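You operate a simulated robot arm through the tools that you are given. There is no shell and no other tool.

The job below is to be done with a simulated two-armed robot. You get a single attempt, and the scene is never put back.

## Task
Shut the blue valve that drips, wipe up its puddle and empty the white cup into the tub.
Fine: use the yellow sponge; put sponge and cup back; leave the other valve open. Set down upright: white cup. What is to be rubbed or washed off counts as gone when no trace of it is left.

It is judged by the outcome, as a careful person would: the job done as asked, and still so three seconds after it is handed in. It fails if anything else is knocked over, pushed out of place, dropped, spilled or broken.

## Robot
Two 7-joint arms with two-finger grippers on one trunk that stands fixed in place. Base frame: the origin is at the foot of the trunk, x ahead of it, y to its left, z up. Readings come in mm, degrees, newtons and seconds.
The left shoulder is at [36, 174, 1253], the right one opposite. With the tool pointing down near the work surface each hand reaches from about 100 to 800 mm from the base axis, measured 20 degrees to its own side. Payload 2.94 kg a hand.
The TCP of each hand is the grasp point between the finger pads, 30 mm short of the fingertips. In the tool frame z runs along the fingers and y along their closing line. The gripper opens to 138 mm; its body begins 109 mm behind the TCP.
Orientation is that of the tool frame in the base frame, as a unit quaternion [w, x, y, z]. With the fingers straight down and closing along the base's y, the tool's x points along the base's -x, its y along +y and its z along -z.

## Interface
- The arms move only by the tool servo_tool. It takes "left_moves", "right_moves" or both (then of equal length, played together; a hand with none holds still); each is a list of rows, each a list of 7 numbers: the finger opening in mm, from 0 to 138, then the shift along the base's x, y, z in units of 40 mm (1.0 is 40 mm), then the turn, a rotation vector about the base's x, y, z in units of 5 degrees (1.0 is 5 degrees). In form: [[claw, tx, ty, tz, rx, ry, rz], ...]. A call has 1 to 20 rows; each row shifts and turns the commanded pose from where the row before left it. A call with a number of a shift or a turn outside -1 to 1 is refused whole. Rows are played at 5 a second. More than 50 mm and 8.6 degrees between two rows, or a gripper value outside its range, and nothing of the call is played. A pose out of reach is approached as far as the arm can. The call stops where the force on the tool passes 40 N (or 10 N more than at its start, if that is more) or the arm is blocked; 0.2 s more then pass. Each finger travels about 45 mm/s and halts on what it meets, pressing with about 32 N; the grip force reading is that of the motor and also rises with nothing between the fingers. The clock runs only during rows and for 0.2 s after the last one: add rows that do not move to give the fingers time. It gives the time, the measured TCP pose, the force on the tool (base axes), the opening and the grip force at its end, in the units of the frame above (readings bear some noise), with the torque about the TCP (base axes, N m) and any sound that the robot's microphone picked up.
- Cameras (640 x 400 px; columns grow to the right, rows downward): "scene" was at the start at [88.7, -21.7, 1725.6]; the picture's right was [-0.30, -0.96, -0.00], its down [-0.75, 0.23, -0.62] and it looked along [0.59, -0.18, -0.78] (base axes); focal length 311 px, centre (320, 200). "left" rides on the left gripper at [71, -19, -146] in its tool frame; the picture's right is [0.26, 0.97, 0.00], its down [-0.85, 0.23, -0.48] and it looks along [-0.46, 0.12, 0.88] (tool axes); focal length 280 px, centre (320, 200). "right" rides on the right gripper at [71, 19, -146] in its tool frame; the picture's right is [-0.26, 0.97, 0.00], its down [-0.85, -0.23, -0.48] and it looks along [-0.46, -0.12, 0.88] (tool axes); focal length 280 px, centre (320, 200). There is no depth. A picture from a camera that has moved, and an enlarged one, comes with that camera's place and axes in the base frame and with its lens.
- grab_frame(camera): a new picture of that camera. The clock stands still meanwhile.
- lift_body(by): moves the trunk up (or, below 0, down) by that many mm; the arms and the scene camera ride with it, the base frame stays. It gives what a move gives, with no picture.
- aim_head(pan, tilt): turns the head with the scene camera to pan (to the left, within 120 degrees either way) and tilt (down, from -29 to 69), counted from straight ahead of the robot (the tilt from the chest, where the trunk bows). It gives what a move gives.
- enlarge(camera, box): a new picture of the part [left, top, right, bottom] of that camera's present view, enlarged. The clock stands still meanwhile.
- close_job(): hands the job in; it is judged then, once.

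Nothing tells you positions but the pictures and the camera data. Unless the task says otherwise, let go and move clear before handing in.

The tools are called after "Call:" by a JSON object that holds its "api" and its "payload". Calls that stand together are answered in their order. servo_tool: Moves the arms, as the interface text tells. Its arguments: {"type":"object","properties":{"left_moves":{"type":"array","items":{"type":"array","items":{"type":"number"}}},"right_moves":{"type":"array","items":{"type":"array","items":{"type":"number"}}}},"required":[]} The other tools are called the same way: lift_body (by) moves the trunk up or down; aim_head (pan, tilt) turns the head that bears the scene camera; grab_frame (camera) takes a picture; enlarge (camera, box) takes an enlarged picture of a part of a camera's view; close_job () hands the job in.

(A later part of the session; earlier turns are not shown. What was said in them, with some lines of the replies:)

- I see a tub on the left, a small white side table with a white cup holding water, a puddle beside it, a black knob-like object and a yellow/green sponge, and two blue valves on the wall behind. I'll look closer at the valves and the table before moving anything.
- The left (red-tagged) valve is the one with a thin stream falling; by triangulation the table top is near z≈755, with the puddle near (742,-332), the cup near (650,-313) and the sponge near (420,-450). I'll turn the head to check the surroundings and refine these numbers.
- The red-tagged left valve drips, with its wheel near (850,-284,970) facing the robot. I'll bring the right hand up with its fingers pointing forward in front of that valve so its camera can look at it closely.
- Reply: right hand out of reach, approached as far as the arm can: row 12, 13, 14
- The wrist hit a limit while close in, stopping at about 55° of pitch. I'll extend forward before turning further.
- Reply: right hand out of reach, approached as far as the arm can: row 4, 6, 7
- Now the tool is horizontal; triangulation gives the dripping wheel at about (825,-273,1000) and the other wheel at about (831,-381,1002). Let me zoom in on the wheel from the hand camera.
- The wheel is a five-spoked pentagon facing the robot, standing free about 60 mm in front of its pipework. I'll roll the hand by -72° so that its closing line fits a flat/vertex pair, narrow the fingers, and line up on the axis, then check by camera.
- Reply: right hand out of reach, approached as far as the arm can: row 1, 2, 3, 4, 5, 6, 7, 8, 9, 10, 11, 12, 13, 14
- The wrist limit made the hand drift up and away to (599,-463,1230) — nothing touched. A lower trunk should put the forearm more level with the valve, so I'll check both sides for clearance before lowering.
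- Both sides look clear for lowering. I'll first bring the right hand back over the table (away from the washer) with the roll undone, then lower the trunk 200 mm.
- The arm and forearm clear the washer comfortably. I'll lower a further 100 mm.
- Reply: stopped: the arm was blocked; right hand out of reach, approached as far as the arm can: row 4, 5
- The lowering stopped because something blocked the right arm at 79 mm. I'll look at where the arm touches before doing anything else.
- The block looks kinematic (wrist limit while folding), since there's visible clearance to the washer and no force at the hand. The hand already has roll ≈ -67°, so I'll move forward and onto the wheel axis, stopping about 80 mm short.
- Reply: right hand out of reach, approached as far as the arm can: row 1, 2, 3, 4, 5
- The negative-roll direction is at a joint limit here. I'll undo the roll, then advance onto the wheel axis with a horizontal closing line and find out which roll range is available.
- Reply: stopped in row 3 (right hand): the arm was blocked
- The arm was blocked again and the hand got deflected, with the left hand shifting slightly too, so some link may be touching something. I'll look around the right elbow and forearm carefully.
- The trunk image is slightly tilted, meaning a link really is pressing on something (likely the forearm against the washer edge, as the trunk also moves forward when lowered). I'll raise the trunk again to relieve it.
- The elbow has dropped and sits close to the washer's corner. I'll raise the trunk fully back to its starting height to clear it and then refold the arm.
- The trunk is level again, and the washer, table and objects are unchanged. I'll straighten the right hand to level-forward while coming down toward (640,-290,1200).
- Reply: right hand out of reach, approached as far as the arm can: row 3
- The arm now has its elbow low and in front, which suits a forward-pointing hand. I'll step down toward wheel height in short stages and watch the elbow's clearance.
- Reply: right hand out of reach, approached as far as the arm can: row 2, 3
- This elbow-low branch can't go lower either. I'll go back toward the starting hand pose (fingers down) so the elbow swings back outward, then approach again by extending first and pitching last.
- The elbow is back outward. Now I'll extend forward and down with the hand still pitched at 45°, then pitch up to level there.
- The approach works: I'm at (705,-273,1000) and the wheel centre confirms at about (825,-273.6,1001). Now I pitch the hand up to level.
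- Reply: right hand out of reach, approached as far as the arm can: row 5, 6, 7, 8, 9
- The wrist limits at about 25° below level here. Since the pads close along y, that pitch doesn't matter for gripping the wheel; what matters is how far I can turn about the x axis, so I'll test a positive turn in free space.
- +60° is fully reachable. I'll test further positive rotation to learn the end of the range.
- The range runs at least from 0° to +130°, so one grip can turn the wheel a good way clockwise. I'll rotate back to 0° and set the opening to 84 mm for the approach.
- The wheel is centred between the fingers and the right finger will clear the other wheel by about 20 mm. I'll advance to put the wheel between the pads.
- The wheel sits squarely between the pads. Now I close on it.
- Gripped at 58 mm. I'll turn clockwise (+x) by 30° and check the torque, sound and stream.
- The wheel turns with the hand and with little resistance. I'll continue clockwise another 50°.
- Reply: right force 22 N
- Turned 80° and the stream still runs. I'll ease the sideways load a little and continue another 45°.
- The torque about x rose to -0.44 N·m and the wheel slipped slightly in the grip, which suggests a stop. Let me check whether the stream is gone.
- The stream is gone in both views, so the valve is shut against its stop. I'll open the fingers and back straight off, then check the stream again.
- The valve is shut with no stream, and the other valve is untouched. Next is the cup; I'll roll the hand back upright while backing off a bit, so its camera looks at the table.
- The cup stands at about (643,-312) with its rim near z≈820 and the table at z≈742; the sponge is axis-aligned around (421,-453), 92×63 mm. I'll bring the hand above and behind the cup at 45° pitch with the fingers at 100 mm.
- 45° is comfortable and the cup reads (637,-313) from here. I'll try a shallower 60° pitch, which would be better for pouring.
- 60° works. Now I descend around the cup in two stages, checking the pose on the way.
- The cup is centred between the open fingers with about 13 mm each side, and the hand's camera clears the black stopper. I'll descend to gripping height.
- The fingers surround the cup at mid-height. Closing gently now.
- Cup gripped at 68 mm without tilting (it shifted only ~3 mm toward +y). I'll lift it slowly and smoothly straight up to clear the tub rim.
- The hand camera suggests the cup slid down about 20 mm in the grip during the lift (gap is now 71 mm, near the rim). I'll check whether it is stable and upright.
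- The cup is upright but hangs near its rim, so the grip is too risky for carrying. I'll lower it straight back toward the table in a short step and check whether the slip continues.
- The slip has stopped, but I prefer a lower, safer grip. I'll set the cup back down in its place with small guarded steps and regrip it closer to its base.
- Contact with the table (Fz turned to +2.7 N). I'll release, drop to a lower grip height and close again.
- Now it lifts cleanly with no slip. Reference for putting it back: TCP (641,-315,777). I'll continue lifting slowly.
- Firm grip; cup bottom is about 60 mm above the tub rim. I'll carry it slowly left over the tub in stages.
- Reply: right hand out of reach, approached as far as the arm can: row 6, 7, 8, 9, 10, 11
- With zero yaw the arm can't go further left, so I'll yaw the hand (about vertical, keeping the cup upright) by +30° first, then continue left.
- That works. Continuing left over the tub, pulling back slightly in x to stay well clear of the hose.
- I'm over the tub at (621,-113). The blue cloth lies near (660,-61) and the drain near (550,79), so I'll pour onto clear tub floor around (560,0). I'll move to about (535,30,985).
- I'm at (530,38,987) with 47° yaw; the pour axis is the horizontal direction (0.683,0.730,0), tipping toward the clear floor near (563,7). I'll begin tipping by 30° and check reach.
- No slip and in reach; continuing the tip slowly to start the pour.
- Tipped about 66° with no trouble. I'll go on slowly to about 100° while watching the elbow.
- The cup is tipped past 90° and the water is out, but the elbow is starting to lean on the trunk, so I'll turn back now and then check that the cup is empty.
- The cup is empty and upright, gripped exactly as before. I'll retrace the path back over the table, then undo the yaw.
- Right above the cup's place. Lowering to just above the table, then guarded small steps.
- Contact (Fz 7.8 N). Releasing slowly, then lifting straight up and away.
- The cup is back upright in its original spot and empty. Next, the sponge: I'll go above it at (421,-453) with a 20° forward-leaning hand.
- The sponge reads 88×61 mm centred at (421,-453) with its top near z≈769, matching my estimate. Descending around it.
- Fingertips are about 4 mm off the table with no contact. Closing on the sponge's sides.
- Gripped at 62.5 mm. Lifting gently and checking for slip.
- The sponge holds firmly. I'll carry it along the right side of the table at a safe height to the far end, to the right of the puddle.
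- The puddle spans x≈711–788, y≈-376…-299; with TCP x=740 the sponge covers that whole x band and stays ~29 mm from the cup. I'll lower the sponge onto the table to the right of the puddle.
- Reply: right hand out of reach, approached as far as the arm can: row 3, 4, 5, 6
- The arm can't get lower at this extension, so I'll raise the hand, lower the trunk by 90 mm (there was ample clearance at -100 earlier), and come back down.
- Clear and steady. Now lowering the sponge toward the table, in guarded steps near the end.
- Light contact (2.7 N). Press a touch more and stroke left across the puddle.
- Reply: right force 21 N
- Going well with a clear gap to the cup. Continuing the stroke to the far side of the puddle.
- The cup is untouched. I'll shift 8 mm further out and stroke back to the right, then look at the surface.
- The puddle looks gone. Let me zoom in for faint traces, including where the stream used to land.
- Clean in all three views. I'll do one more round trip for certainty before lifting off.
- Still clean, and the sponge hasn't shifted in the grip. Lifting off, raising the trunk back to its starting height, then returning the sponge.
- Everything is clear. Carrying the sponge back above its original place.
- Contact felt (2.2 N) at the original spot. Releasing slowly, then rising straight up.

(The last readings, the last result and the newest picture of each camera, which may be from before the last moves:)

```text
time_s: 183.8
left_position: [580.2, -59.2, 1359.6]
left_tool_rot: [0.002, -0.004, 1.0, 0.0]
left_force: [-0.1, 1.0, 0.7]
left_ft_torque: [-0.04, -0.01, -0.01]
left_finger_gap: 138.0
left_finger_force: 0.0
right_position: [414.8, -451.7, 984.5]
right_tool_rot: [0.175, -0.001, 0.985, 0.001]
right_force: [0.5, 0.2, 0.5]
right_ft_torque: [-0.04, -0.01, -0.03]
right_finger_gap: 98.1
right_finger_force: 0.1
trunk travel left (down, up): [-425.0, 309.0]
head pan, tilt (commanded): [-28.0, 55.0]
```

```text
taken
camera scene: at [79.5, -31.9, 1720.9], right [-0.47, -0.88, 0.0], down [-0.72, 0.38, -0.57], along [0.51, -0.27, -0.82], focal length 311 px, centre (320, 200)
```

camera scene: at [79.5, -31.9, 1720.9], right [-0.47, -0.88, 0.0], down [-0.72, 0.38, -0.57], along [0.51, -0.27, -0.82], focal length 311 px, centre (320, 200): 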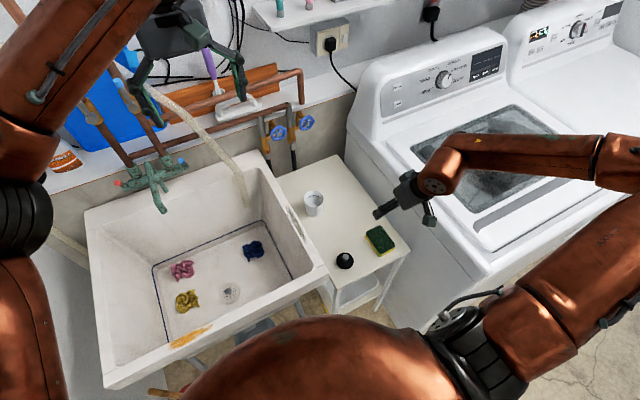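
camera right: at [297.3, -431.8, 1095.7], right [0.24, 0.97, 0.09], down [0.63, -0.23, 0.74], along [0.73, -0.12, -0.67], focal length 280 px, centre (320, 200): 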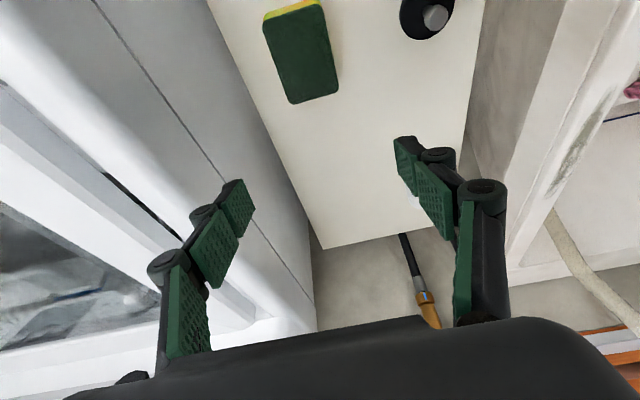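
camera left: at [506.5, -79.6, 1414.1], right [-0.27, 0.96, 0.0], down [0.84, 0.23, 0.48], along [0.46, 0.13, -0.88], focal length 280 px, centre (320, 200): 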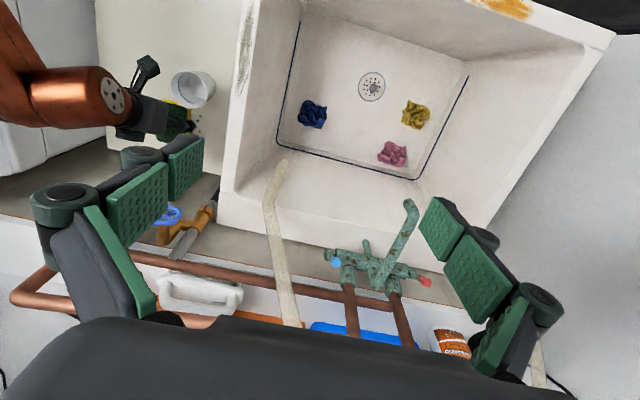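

The sponge is back. I'll bring the right hand back to its starting pose and compare the final scene with the initial one.

Call:
{"api": "servo_tool", "payload": {"right_moves": [[110, -0.37, 0.245, 0.79, 0, 0.67, 0], [130, -0.37, 0.245, 0.79, 0, 0.67, 0], [138, -0.37, 0.245, 0.79, 0, 0.67, 0], [138, -0.37, 0.245, 0.79, 0, 0.67, 0], [138, -0.37, 0.245, 0.79, 0, 0.67, 0], [138, -0.37, 0.245, 0.79, 0, 0.67, 0]]}}

Call:
{"api": "aim_head", "payload": {"pan": -17.2, "tilt": 51.5}}

Call:
{"api": "grab_frame", "payload": {"camera": "scene"}}

Call:
{"api": "enlarge", "payload": {"camera": "scene", "box": [300, 180, 460, 320]}}

Call:
{"api": "enlarge", "payload": {"camera": "scene", "box": [280, 120, 400, 200]}}

Call:
{"api": "enlarge", "payload": {"camera": "right", "box": [250, 60, 450, 310]}}

Call:
{"api": "enlarge", "payload": {"camera": "left", "box": [120, 50, 280, 250]}}

```text
time_s: 185.2
left_position: [580.1, -61.1, 1359.0]
left_tool_rot: [0.002, -0.002, 1.0, 0.0]
left_force: [0.9, 0.2, -1.4]
left_ft_torque: [-0.04, -0.01, 0.01]
left_finger_gap: 138.0
left_finger_force: 0.1
right_position: [325.6, -393.7, 1171.4]
right_tool_rot: [0.001, 0.0, 1.0, 0.002]
right_force: [-0.1, 0.2, -0.2]
right_ft_torque: [0.04, 0.02, 0.0]
right_finger_gap: 138.0
right_finger_force: 0.1
trunk travel left (down, up): [-425.0, 309.0]
head pan, tilt (commanded): [-28.0, 55.0]
```

```text
time_s: 185.9
left_position: [581.2, -61.7, 1358.4]
left_tool_rot: [0.003, -0.002, 1.0, 0.0]
left_force: [-0.5, 0.1, 0.0]
left_ft_torque: [0.01, 0.02, 0.01]
left_finger_gap: 137.8
left_finger_force: 0.1
right_position: [325.4, -394.3, 1171.9]
right_tool_rot: [0.0, 0.0, 1.0, 0.002]
right_force: [-0.1, -0.3, 0.1]
right_ft_torque: [0.01, -0.02, -0.06]
right_finger_gap: 137.7
right_finger_force: 0.0
trunk travel left (down, up): [-425.0, 309.0]
head pan, tilt (commanded): [-17.2, 51.5]
```

```text
taken
camera scene: at [88.7, -21.9, 1725.3], right [-0.3, -0.96, 0.0], down [-0.75, 0.23, -0.62], along [0.59, -0.18, -0.78], focal length 311 px, centre (320, 200)
```

scene: 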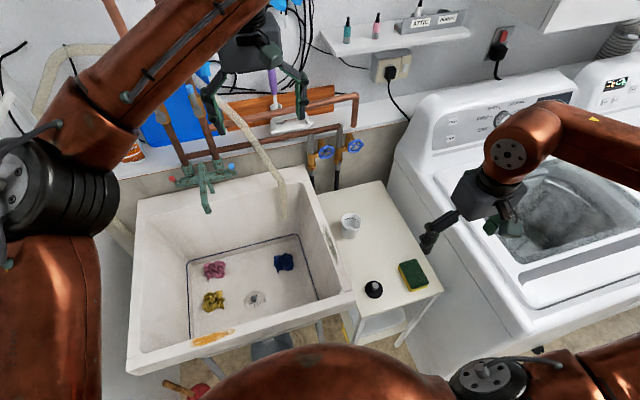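

```text
2.86 times, centred on (380, 250) of scene
camera zoom: at [88.7, -21.9, 1725.3], right [-0.3, -0.96, 0.0], down [-0.75, 0.23, -0.62], along [0.59, -0.18, -0.78], focal length 889 px, centre (149, 57)
```

zoom: 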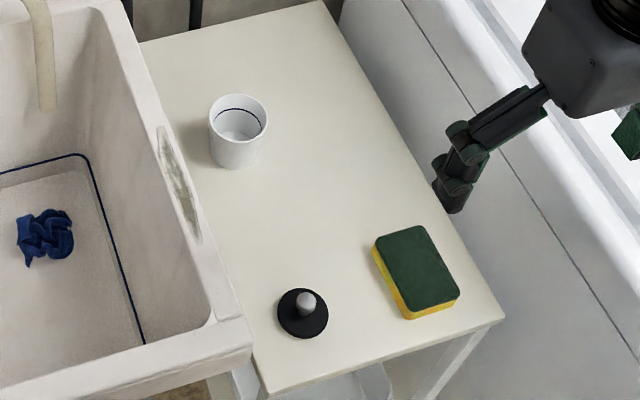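

```text
5.00 times, centred on (340, 160) of scene
camera zoom: at [88.7, -21.9, 1725.3], right [-0.3, -0.96, 0.0], down [-0.75, 0.23, -0.62], along [0.59, -0.18, -0.78], focal length 1556 px, centre (220, 400)
```

zoom: 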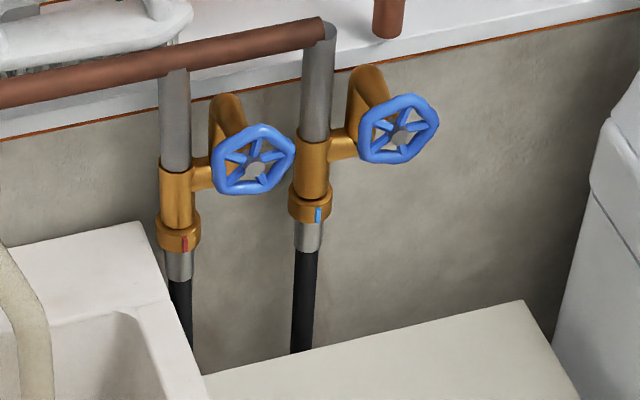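

```text
1.60 times, centred on (350, 185) of right
camera zoom: at [254.3, -374.8, 1317.8], right [0.26, 0.97, 0.0], down [0.85, -0.23, 0.48], along [0.46, -0.12, -0.88], focal length 449 px, centre (272, 224)
```

zoom: 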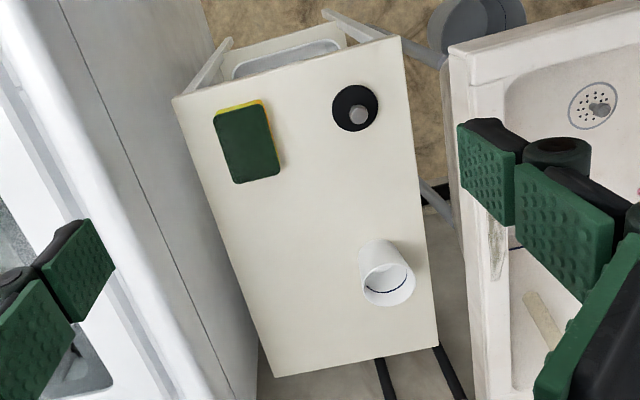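

```text
2.00 times, centred on (200, 150) of left
camera zoom: at [508.0, -79.6, 1503.4], right [-0.27, 0.96, 0.0], down [0.85, 0.24, 0.48], along [0.46, 0.13, -0.88], focal length 561 px, centre (560, 300)
```

zoom: 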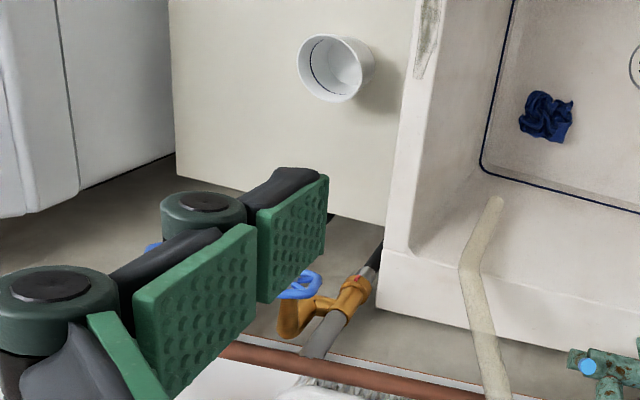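

The final views match the start apart from what was asked. The drip is stopped with the other valve untouched, the table is dry with no trace, the cup stands empty and upright in its place, and the sponge is back. Both hands are clear, so I'm handing in.

Call:
{"api": "close_job", "payload": {}}

```text
The job is handed in.
```

The job is done and handed in.

- **Valve:** I turned the dripping one (red tag) clockwise until it hit its stop. No stream shows in any camera view, and the other valve was not touched.
- **Puddle:** I wiped it up with the yellow sponge in two round trips. Zoomed views show no trace left on the table.
- **Cup:** I emptied it into the tub and set it back upright, within about 3–4 mm of its original spot. My first lift slipped about 20 mm in the grip, so I put it down and gripped it lower. Nothing spilled.
- **Sponge:** It is back in its original place, also within a few millimetres.

While I was lowering the trunk early on, an arm link pressed against something, probably the washer's edge. I backed off straight away. The washer, the table and the things on them look the same in the pictures before and after.
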